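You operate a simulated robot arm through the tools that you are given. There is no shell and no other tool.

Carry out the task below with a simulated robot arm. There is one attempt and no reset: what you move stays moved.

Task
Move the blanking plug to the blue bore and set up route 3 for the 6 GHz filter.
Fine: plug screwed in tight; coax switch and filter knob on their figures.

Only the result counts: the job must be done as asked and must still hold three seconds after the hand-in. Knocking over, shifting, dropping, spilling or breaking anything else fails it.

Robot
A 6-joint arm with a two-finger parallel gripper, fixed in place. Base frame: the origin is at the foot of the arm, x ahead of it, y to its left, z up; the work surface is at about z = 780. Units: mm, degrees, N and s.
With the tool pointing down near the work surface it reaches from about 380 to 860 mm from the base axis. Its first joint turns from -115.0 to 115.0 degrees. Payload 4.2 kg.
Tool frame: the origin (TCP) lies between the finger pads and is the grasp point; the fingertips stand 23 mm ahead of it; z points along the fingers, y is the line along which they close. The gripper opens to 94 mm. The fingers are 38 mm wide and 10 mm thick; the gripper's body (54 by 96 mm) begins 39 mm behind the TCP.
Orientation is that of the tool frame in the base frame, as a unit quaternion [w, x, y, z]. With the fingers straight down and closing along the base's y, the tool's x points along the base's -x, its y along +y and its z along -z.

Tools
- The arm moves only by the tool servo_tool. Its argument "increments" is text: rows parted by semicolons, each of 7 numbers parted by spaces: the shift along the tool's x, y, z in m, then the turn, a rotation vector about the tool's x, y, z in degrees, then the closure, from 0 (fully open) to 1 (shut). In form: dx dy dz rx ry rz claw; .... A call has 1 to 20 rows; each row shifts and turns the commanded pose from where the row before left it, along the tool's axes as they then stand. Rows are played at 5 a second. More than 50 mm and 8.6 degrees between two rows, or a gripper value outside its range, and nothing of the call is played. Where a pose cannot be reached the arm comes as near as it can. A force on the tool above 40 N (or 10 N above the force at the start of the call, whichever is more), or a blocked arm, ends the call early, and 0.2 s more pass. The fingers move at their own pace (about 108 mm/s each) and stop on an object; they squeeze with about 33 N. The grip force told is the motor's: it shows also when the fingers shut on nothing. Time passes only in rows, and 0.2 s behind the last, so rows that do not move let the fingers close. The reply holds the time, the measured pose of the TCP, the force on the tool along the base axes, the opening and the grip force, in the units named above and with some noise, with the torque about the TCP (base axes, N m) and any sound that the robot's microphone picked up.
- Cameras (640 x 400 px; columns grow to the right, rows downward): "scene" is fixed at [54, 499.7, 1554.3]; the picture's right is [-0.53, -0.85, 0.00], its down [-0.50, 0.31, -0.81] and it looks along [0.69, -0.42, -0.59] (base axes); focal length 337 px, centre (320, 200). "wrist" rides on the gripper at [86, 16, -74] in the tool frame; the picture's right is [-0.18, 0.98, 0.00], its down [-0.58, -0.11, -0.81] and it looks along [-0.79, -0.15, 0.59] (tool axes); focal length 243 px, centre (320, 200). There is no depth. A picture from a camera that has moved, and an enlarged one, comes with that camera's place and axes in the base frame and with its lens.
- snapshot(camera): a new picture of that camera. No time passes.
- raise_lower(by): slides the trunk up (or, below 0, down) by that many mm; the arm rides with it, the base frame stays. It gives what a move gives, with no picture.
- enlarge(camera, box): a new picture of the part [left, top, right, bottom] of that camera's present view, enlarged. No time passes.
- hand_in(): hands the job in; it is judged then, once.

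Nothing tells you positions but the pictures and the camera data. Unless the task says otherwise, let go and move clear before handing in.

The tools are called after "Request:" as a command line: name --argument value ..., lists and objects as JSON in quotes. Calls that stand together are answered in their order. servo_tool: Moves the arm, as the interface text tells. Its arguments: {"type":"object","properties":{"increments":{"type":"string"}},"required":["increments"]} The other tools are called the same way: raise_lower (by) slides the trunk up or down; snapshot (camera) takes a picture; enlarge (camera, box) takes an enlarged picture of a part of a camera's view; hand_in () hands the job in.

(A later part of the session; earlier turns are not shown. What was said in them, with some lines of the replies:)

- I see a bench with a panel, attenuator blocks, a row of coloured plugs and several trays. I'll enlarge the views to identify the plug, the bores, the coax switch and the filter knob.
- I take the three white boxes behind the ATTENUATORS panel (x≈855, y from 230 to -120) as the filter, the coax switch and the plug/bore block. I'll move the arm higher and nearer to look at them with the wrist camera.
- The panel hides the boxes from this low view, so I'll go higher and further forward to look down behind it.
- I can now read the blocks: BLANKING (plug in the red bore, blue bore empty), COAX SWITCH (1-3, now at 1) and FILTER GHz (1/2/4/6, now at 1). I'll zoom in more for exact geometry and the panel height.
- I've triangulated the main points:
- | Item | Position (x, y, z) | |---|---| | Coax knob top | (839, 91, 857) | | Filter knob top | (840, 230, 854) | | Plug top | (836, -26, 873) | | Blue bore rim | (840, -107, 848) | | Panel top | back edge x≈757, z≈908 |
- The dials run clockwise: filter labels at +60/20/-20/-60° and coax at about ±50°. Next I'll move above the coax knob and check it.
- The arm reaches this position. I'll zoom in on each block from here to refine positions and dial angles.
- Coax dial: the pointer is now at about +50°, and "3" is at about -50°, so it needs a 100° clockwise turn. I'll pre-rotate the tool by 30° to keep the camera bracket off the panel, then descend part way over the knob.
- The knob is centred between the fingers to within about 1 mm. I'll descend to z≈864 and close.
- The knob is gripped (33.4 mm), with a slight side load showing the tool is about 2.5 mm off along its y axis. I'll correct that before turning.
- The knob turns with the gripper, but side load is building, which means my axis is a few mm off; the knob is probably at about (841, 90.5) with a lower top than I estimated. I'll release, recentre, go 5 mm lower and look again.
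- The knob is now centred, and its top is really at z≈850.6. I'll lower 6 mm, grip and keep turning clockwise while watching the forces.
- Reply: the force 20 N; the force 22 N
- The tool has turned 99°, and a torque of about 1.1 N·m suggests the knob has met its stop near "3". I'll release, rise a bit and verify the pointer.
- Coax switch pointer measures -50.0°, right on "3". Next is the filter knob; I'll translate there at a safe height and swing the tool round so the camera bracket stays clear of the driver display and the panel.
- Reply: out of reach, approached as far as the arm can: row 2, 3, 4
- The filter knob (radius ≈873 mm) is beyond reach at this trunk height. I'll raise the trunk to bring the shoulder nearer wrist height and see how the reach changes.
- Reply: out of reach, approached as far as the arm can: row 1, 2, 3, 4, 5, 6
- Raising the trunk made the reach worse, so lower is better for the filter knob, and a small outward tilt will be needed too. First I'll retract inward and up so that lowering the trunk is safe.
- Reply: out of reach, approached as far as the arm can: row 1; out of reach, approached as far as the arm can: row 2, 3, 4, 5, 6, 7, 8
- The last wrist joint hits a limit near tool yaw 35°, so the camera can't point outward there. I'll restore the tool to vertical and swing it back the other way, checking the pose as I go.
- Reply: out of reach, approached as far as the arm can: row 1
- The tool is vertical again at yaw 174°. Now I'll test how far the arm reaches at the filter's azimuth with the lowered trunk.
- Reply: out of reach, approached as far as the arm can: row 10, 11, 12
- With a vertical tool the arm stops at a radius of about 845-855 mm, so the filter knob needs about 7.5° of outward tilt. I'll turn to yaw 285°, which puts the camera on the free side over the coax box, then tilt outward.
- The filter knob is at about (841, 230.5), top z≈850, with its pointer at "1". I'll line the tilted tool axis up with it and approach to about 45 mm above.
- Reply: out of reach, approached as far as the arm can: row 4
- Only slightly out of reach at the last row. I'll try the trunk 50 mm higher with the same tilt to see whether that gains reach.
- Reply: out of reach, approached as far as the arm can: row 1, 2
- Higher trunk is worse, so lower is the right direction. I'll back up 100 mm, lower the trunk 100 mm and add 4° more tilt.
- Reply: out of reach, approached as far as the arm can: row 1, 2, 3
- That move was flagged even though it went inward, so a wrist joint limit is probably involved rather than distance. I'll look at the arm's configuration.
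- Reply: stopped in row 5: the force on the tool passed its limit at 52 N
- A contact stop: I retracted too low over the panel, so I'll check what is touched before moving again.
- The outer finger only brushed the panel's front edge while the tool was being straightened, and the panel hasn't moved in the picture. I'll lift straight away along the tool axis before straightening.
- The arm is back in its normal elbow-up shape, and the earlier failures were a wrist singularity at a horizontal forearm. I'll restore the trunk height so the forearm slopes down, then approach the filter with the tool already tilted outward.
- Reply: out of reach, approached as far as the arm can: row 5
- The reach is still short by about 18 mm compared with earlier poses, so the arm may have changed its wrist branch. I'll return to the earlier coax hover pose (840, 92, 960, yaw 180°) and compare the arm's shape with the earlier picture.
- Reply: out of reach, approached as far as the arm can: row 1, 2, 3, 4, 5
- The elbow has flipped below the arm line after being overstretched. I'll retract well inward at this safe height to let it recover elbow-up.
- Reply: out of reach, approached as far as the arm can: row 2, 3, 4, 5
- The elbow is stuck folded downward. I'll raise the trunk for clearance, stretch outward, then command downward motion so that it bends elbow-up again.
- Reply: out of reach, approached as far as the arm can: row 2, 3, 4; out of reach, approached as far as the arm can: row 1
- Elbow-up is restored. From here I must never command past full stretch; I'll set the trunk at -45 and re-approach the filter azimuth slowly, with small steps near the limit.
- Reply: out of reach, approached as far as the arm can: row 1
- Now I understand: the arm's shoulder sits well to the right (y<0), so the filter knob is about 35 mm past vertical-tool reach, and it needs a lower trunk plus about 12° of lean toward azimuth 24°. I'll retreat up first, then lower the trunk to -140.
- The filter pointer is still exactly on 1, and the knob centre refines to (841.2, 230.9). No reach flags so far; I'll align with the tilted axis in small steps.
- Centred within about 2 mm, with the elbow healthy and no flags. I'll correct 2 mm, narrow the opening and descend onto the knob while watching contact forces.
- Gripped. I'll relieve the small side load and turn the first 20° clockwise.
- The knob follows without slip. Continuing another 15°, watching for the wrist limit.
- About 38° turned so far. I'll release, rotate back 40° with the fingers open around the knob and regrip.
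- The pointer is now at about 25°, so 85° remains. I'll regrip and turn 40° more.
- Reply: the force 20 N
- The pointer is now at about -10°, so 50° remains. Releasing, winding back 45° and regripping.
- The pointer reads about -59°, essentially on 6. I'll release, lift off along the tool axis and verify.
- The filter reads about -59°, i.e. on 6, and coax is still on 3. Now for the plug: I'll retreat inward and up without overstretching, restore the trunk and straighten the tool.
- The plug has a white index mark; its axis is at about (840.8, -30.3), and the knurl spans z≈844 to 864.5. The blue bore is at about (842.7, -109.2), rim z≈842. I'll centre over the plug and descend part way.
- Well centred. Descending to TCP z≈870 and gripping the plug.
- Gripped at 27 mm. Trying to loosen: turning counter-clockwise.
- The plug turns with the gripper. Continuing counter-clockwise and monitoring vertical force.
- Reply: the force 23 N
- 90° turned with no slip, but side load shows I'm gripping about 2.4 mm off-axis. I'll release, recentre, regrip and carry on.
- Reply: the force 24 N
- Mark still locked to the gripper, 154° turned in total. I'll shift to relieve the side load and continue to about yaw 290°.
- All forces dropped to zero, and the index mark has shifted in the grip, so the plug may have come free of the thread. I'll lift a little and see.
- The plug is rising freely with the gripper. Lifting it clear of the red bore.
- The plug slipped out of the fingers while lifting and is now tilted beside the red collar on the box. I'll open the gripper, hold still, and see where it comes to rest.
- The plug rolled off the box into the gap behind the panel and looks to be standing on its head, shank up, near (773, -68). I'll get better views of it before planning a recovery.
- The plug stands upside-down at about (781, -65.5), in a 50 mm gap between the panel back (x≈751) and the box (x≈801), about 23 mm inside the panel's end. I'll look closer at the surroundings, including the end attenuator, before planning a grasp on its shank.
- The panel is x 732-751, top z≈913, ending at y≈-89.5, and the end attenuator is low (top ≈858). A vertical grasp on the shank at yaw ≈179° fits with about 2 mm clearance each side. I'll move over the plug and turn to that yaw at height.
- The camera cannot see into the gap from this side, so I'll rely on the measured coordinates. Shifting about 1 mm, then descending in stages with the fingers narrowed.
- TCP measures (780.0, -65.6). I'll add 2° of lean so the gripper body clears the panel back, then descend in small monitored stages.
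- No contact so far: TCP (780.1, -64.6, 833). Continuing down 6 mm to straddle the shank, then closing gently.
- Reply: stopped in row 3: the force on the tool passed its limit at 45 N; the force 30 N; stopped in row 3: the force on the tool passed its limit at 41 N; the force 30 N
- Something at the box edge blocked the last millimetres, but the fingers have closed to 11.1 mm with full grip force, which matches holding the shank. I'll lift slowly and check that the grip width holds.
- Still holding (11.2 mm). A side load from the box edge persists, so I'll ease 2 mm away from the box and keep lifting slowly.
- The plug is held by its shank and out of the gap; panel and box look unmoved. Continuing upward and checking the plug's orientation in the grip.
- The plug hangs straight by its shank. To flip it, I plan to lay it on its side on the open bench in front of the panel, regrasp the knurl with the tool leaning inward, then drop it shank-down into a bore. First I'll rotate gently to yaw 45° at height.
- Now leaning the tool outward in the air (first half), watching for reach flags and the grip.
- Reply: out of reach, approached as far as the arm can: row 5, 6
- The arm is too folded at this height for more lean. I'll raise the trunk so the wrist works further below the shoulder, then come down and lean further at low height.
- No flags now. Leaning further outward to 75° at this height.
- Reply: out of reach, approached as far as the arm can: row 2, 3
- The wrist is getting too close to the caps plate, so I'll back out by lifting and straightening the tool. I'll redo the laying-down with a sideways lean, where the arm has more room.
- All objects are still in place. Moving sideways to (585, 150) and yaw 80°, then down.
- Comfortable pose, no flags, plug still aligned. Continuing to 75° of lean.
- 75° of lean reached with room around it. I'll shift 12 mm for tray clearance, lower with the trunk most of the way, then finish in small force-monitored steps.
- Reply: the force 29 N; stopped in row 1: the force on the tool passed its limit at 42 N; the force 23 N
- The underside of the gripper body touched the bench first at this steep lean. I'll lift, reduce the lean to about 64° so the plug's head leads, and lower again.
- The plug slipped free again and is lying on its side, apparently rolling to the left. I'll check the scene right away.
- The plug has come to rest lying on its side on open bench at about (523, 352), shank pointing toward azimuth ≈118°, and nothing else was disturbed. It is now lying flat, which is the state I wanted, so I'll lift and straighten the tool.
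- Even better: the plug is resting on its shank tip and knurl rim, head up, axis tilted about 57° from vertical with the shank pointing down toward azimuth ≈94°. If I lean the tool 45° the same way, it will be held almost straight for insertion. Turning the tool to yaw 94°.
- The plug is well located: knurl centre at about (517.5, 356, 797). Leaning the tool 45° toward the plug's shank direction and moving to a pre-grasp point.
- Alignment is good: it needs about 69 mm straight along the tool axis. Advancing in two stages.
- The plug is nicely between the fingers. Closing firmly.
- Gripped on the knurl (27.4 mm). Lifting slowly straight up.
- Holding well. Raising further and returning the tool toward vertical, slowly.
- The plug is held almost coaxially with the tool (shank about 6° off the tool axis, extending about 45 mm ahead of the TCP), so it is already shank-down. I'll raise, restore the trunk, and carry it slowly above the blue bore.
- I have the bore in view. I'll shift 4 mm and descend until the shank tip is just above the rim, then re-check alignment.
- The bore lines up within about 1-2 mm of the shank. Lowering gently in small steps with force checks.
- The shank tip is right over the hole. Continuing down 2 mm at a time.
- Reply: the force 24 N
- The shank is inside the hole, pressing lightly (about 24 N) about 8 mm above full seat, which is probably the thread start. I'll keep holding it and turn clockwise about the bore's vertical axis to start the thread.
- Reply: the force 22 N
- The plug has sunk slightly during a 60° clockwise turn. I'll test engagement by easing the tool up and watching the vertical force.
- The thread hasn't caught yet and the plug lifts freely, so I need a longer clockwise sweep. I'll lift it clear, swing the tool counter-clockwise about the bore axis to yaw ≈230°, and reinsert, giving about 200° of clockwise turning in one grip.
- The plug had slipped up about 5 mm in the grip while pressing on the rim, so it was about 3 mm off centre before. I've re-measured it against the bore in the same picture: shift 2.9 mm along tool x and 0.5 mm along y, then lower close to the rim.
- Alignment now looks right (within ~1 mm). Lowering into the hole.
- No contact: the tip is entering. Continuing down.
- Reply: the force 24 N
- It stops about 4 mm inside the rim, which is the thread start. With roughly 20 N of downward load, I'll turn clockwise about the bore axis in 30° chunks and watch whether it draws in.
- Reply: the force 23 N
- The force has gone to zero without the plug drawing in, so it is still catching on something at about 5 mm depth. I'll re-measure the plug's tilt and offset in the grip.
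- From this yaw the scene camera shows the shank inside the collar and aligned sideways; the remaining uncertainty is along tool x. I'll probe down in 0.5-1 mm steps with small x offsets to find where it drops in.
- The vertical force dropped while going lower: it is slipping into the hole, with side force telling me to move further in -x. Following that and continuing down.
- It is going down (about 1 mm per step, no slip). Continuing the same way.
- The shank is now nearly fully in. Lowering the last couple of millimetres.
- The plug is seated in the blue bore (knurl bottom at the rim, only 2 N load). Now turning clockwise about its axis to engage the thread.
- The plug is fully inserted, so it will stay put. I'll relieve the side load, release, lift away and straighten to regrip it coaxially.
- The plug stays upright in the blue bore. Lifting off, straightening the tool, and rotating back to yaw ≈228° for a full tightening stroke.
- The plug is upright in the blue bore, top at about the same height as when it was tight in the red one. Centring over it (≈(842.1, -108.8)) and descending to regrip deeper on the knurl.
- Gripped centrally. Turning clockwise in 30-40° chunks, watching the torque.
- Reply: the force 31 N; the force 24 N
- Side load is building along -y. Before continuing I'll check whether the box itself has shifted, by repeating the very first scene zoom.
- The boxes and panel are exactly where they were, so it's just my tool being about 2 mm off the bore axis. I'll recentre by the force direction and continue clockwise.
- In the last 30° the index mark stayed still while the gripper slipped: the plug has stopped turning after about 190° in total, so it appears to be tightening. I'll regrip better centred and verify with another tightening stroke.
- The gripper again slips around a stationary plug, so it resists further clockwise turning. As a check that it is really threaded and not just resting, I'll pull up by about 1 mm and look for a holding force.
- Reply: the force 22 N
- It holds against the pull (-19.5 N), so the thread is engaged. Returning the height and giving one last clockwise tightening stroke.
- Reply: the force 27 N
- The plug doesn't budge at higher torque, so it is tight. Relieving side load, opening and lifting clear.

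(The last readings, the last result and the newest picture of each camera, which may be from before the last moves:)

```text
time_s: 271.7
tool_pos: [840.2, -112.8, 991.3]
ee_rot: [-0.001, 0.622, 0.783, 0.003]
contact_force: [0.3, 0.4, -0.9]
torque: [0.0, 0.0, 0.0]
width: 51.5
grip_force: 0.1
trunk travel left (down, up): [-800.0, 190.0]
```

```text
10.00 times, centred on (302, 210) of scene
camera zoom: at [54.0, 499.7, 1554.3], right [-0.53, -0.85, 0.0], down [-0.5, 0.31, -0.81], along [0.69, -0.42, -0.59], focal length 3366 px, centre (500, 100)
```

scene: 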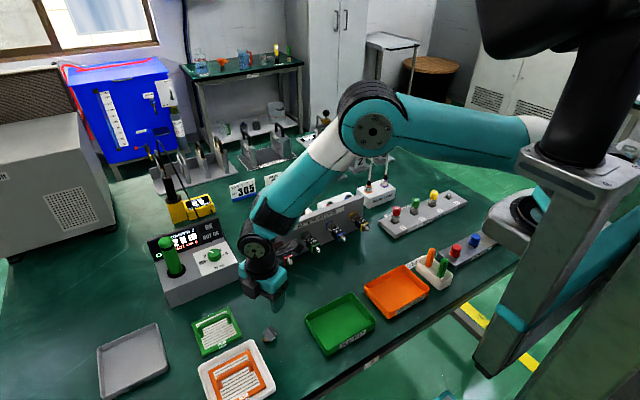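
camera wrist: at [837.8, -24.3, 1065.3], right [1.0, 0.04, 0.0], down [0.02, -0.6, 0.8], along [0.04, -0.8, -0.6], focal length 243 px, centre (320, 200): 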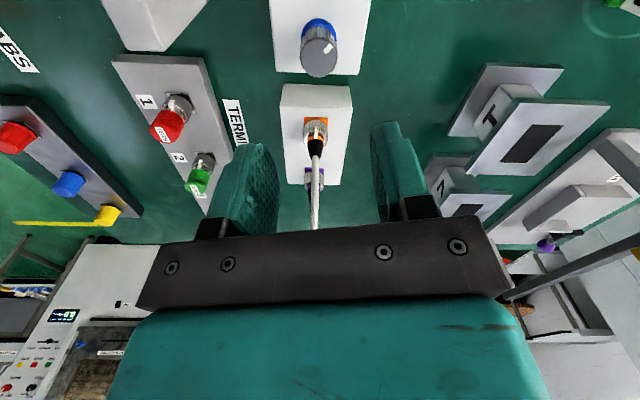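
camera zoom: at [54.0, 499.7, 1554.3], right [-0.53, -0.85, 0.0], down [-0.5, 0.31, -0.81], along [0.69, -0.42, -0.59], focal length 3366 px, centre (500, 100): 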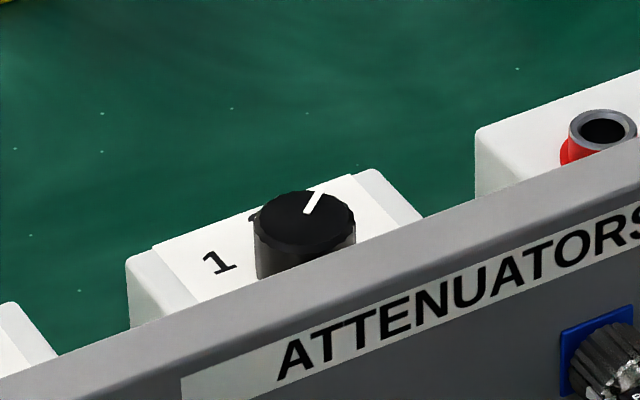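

Plug is in the blue bore at the right height, upright. I'll move over the coax switch to double-check both dial readings from close, near-vertical views.

Request:
servo_tool --increments "0.0331 0.0077 0 0 0 0 0.4; 0.0331 0.0077 0 0 0 0 0.4; 0.0331 0.0077 0 0 0 0 0.4; 0.0331 0.0077 0 0 0 0 0.4; 0.0331 0.0077 0 0 0 0 0.4; 0.0331 0.0077 0 0 0 0 0.4; 0 0 0 0 0 0 0.4"

Request:
snapshot --camera "wrist"

Request:
enlarge --camera "wrist" --box '[270, 0, 370, 90]'

```text
time_s: 273.3
tool_pos: [840.6, 89.0, 989.8]
ee_rot: [-0.001, 0.622, 0.783, 0.003]
contact_force: [0.3, 0.6, -0.1]
torque: [-0.01, -0.04, 0.02]
width: 56.5
grip_force: 0.0
trunk travel left (down, up): [-800.0, 190.0]
```

```text
taken
camera wrist: at [837.4, 177.3, 1065.2], right [1.0, 0.04, 0.0], down [0.02, -0.6, 0.8], along [0.04, -0.8, -0.6], focal length 243 px, centre (320, 200)
```

wrist: 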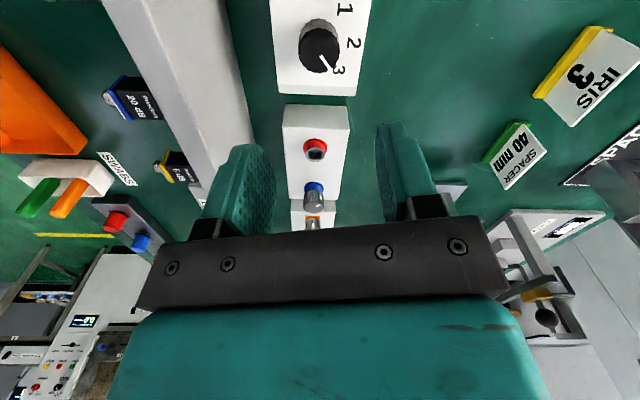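

```text
4.44 times, centred on (320, 45) of wrist
camera zoom: at [837.4, 177.3, 1065.2], right [1.0, 0.04, 0.0], down [0.02, -0.6, 0.8], along [0.04, -0.8, -0.6], focal length 1078 px, centre (320, 889)
```

zoom: 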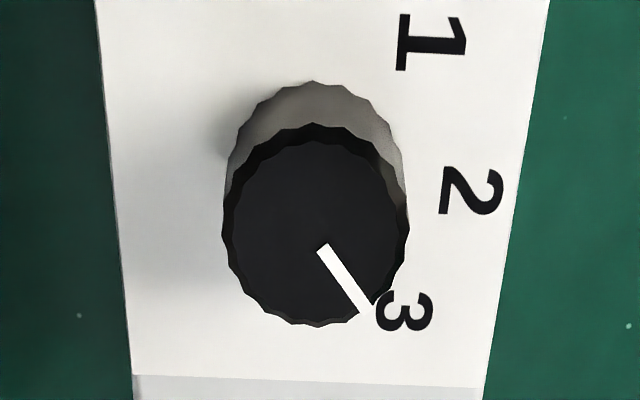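

Coax pointer is at -50.0°, on 3. Turning the tool round to look at the filter dial.

Request:
servo_tool --increments "0 0 0 0 0 -8 0.4; 0 0 0 0 0 -8 0.4; 0 0 0 0 0 -8 0.4; 0 0 0 0 0 -8 0.4; 0 0 0 0 0 -8 0.4; 0 0 0 0 0 -8 0.4; 0 0 0 0 0 -8 0.4; 0 0 0 0 0 -8 0.4; 0 0 0 0 0 -8 0.4; 0 0 0 0 0 -8 0.4; 0 0 0 0 0 -8 0.4; 0 0 0 0 0 -8 0.4; 0 0 0 0 0 -8 0.4; 0 0 0 0 0 -8 0.4; 0 0 0 0 0 -8 0.4; 0 0 0 0 0 -8 0.4; 0 0 0 0 0 -8 0.4; 0 0 0 0 0 -8 0.4; 0 0 0 0 0 -8 0.4; 0 0 0 0 0 0 0.4"

Request:
servo_tool --increments "0.004 0.0 0 0 0 -8 0.4; 0 0 0 0 0 -8 0.4; 0 0 0 0 0 0 0.4; 0 0 0 0 0 0 0.4"

Request:
snapshot --camera "wrist"

```text
time_s: 277.5
tool_pos: [838.7, 90.0, 989.1]
ee_rot: [0.003, -0.609, 0.793, 0.001]
contact_force: [0.0, 0.6, 0.3]
torque: [0.0, -0.04, 0.03]
width: 56.5
grip_force: 0.1
trunk travel left (down, up): [-800.0, 190.0]
```

```text
time_s: 278.5
tool_pos: [837.7, 86.2, 988.1]
ee_rot: [-0.002, 0.714, -0.7, -0.002]
contact_force: [0.1, 1.3, -0.4]
torque: [0.01, 0.02, 0.0]
width: 56.4
grip_force: 0.0
trunk travel left (down, up): [-800.0, 190.0]
```

```text
taken
camera wrist: at [824.1, 0.3, 1062.9], right [-0.99, 0.17, 0.0], down [0.1, 0.58, 0.81], along [0.13, 0.8, -0.59], focal length 243 px, centre (320, 200)
```

wrist: 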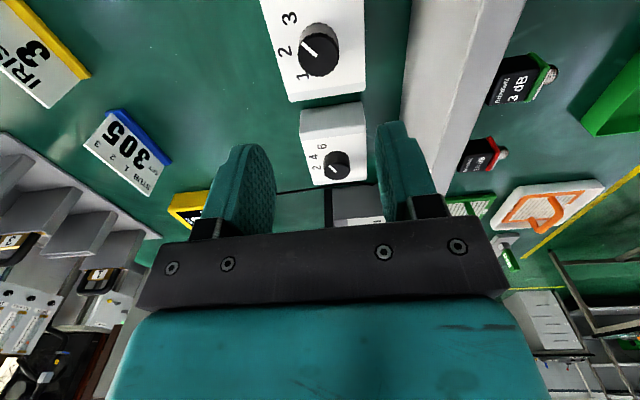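

Request:
enlarge --camera "wrist" --box '[295, 125, 375, 195]'

Request:
enlarge --camera "wrist" --box '[265, 0, 365, 90]'

```text
5.71 times, centred on (335, 160) of wrist
camera zoom: at [824.1, 0.3, 1062.9], right [-0.99, 0.17, 0.0], down [0.1, 0.58, 0.81], along [0.13, 0.8, -0.59], focal length 1386 px, centre (234, 429)
```

zoom: 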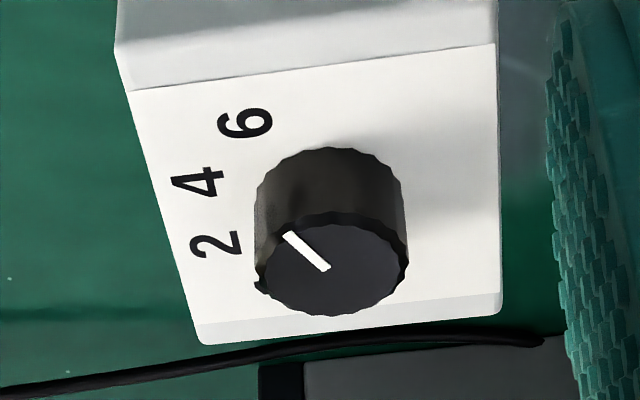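

```text
4.44 times, centred on (315, 45) of wrist
camera zoom: at [824.1, 0.3, 1062.9], right [-0.99, 0.17, 0.0], down [0.1, 0.58, 0.81], along [0.13, 0.8, -0.59], focal length 1078 px, centre (342, 889)
```

zoom: 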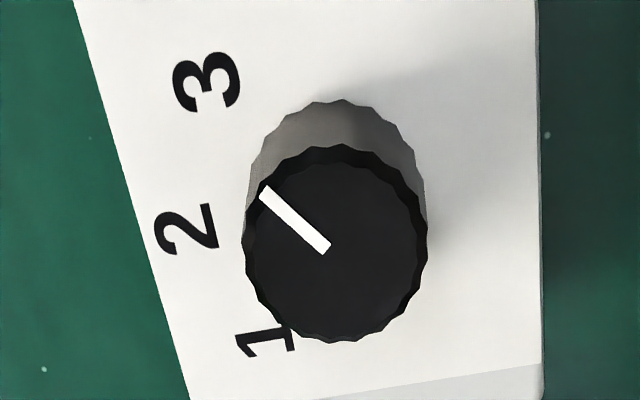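

Filter pointer measures about -59°, on 6; coax is on 3, and the plug is tight in blue. I'll retreat the arm clear of the bench objects and take a last full look.

Request:
servo_tool --increments "0 0.02 -0.03 0 0 0 0.3; 0 0.035 -0.03 0 0 0 0.3; 0 0.035 -0.03 0 0 0 0.3; 0 0.035 -0.03 0 0 0 0.3; 0 0.035 -0.03 0 0 0 0.3; 0 0.035 -0.02 0 0 0 0.3; 0 0 0 0 0 0 0.3; 0 0 0 0 0 0 0.3"

Request:
snapshot --camera "scene"

Request:
enlarge --camera "scene" --box '[230, 170, 390, 270]'

Request:
enlarge --camera "scene" --box '[350, 170, 510, 270]'

```text
time_s: 280.3
tool_pos: [641.4, 83.2, 1160.2]
ee_rot: [-0.003, 0.713, -0.701, -0.001]
contact_force: [-0.7, -0.4, -0.4]
torque: [0.01, 0.03, 0.02]
width: 65.8
grip_force: 0.0
trunk travel left (down, up): [-800.0, 190.0]
```

```text
taken
```

scene: 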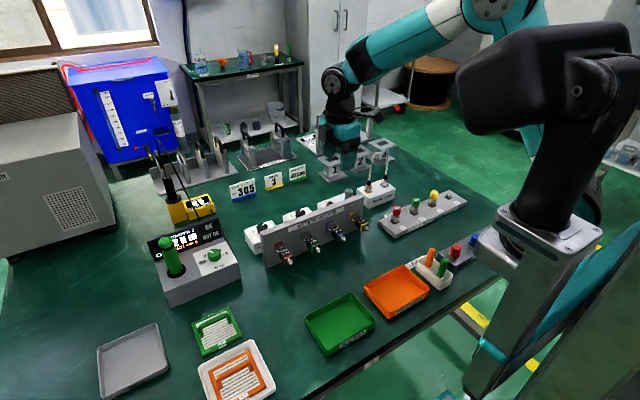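

```text
4.00 times, centred on (310, 220) of scene
camera zoom: at [54.0, 499.7, 1554.3], right [-0.53, -0.85, 0.0], down [-0.5, 0.31, -0.81], along [0.69, -0.42, -0.59], focal length 1346 px, centre (360, 120)
```

zoom: 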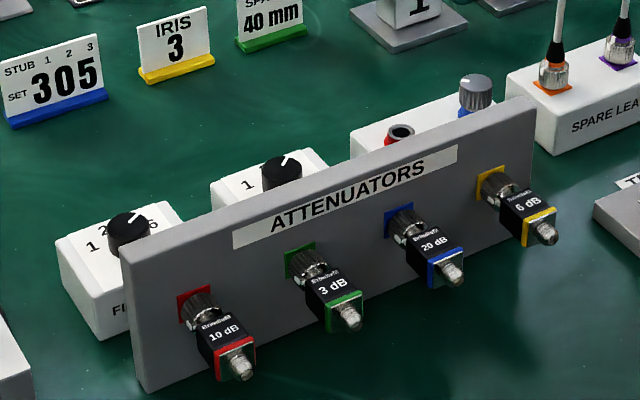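

```text
4.00 times, centred on (430, 220) of scene
camera zoom: at [54.0, 499.7, 1554.3], right [-0.53, -0.85, 0.0], down [-0.5, 0.31, -0.81], along [0.69, -0.42, -0.59], focal length 1346 px, centre (-120, 120)
```

zoom: 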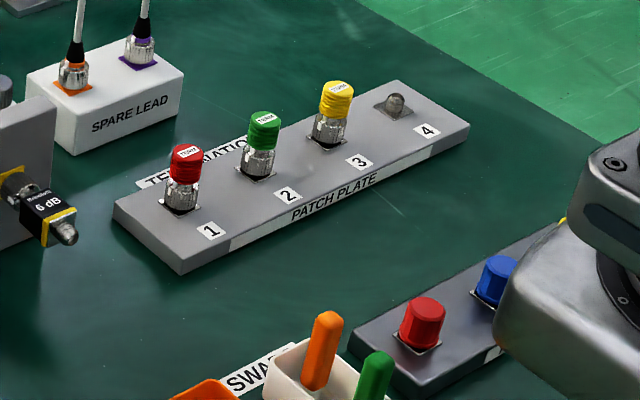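

Everything else is where it was at the start: panel, attenuators, terminations, caps, trays and cards. The plug is threaded tight in the blue bore, the coax switch is on 3, the filter knob is on 6, and the arm is clear, so I'm handing in.

Request:
hand_in

```text
The job is handed in.
```

The job is handed in, and I've had no result back from the judge yet. At hand-in everything checked out in the final views:

- **Blanking plug:** it is screwed into the blue bore. It no longer turned clockwise under the gripper, and it held against an upward pull of about 20 N.
- **Coax switch:** the pointer is on 3, measured at -50° against a label at about -50°.
- **Filter knob:** the pointer is on 6, measured at about -59° against a label at about -60°.

The plug was dropped twice on the way. It first fell into the gap behind the ATTENUATORS panel, then rolled across the bench. I recovered it both times without moving anything else, as far as the pictures show.

The gripper also touched the panel, the edge of the BLANKING box and the bench while I was working. The panel and box are in the same place as in the first pictures.
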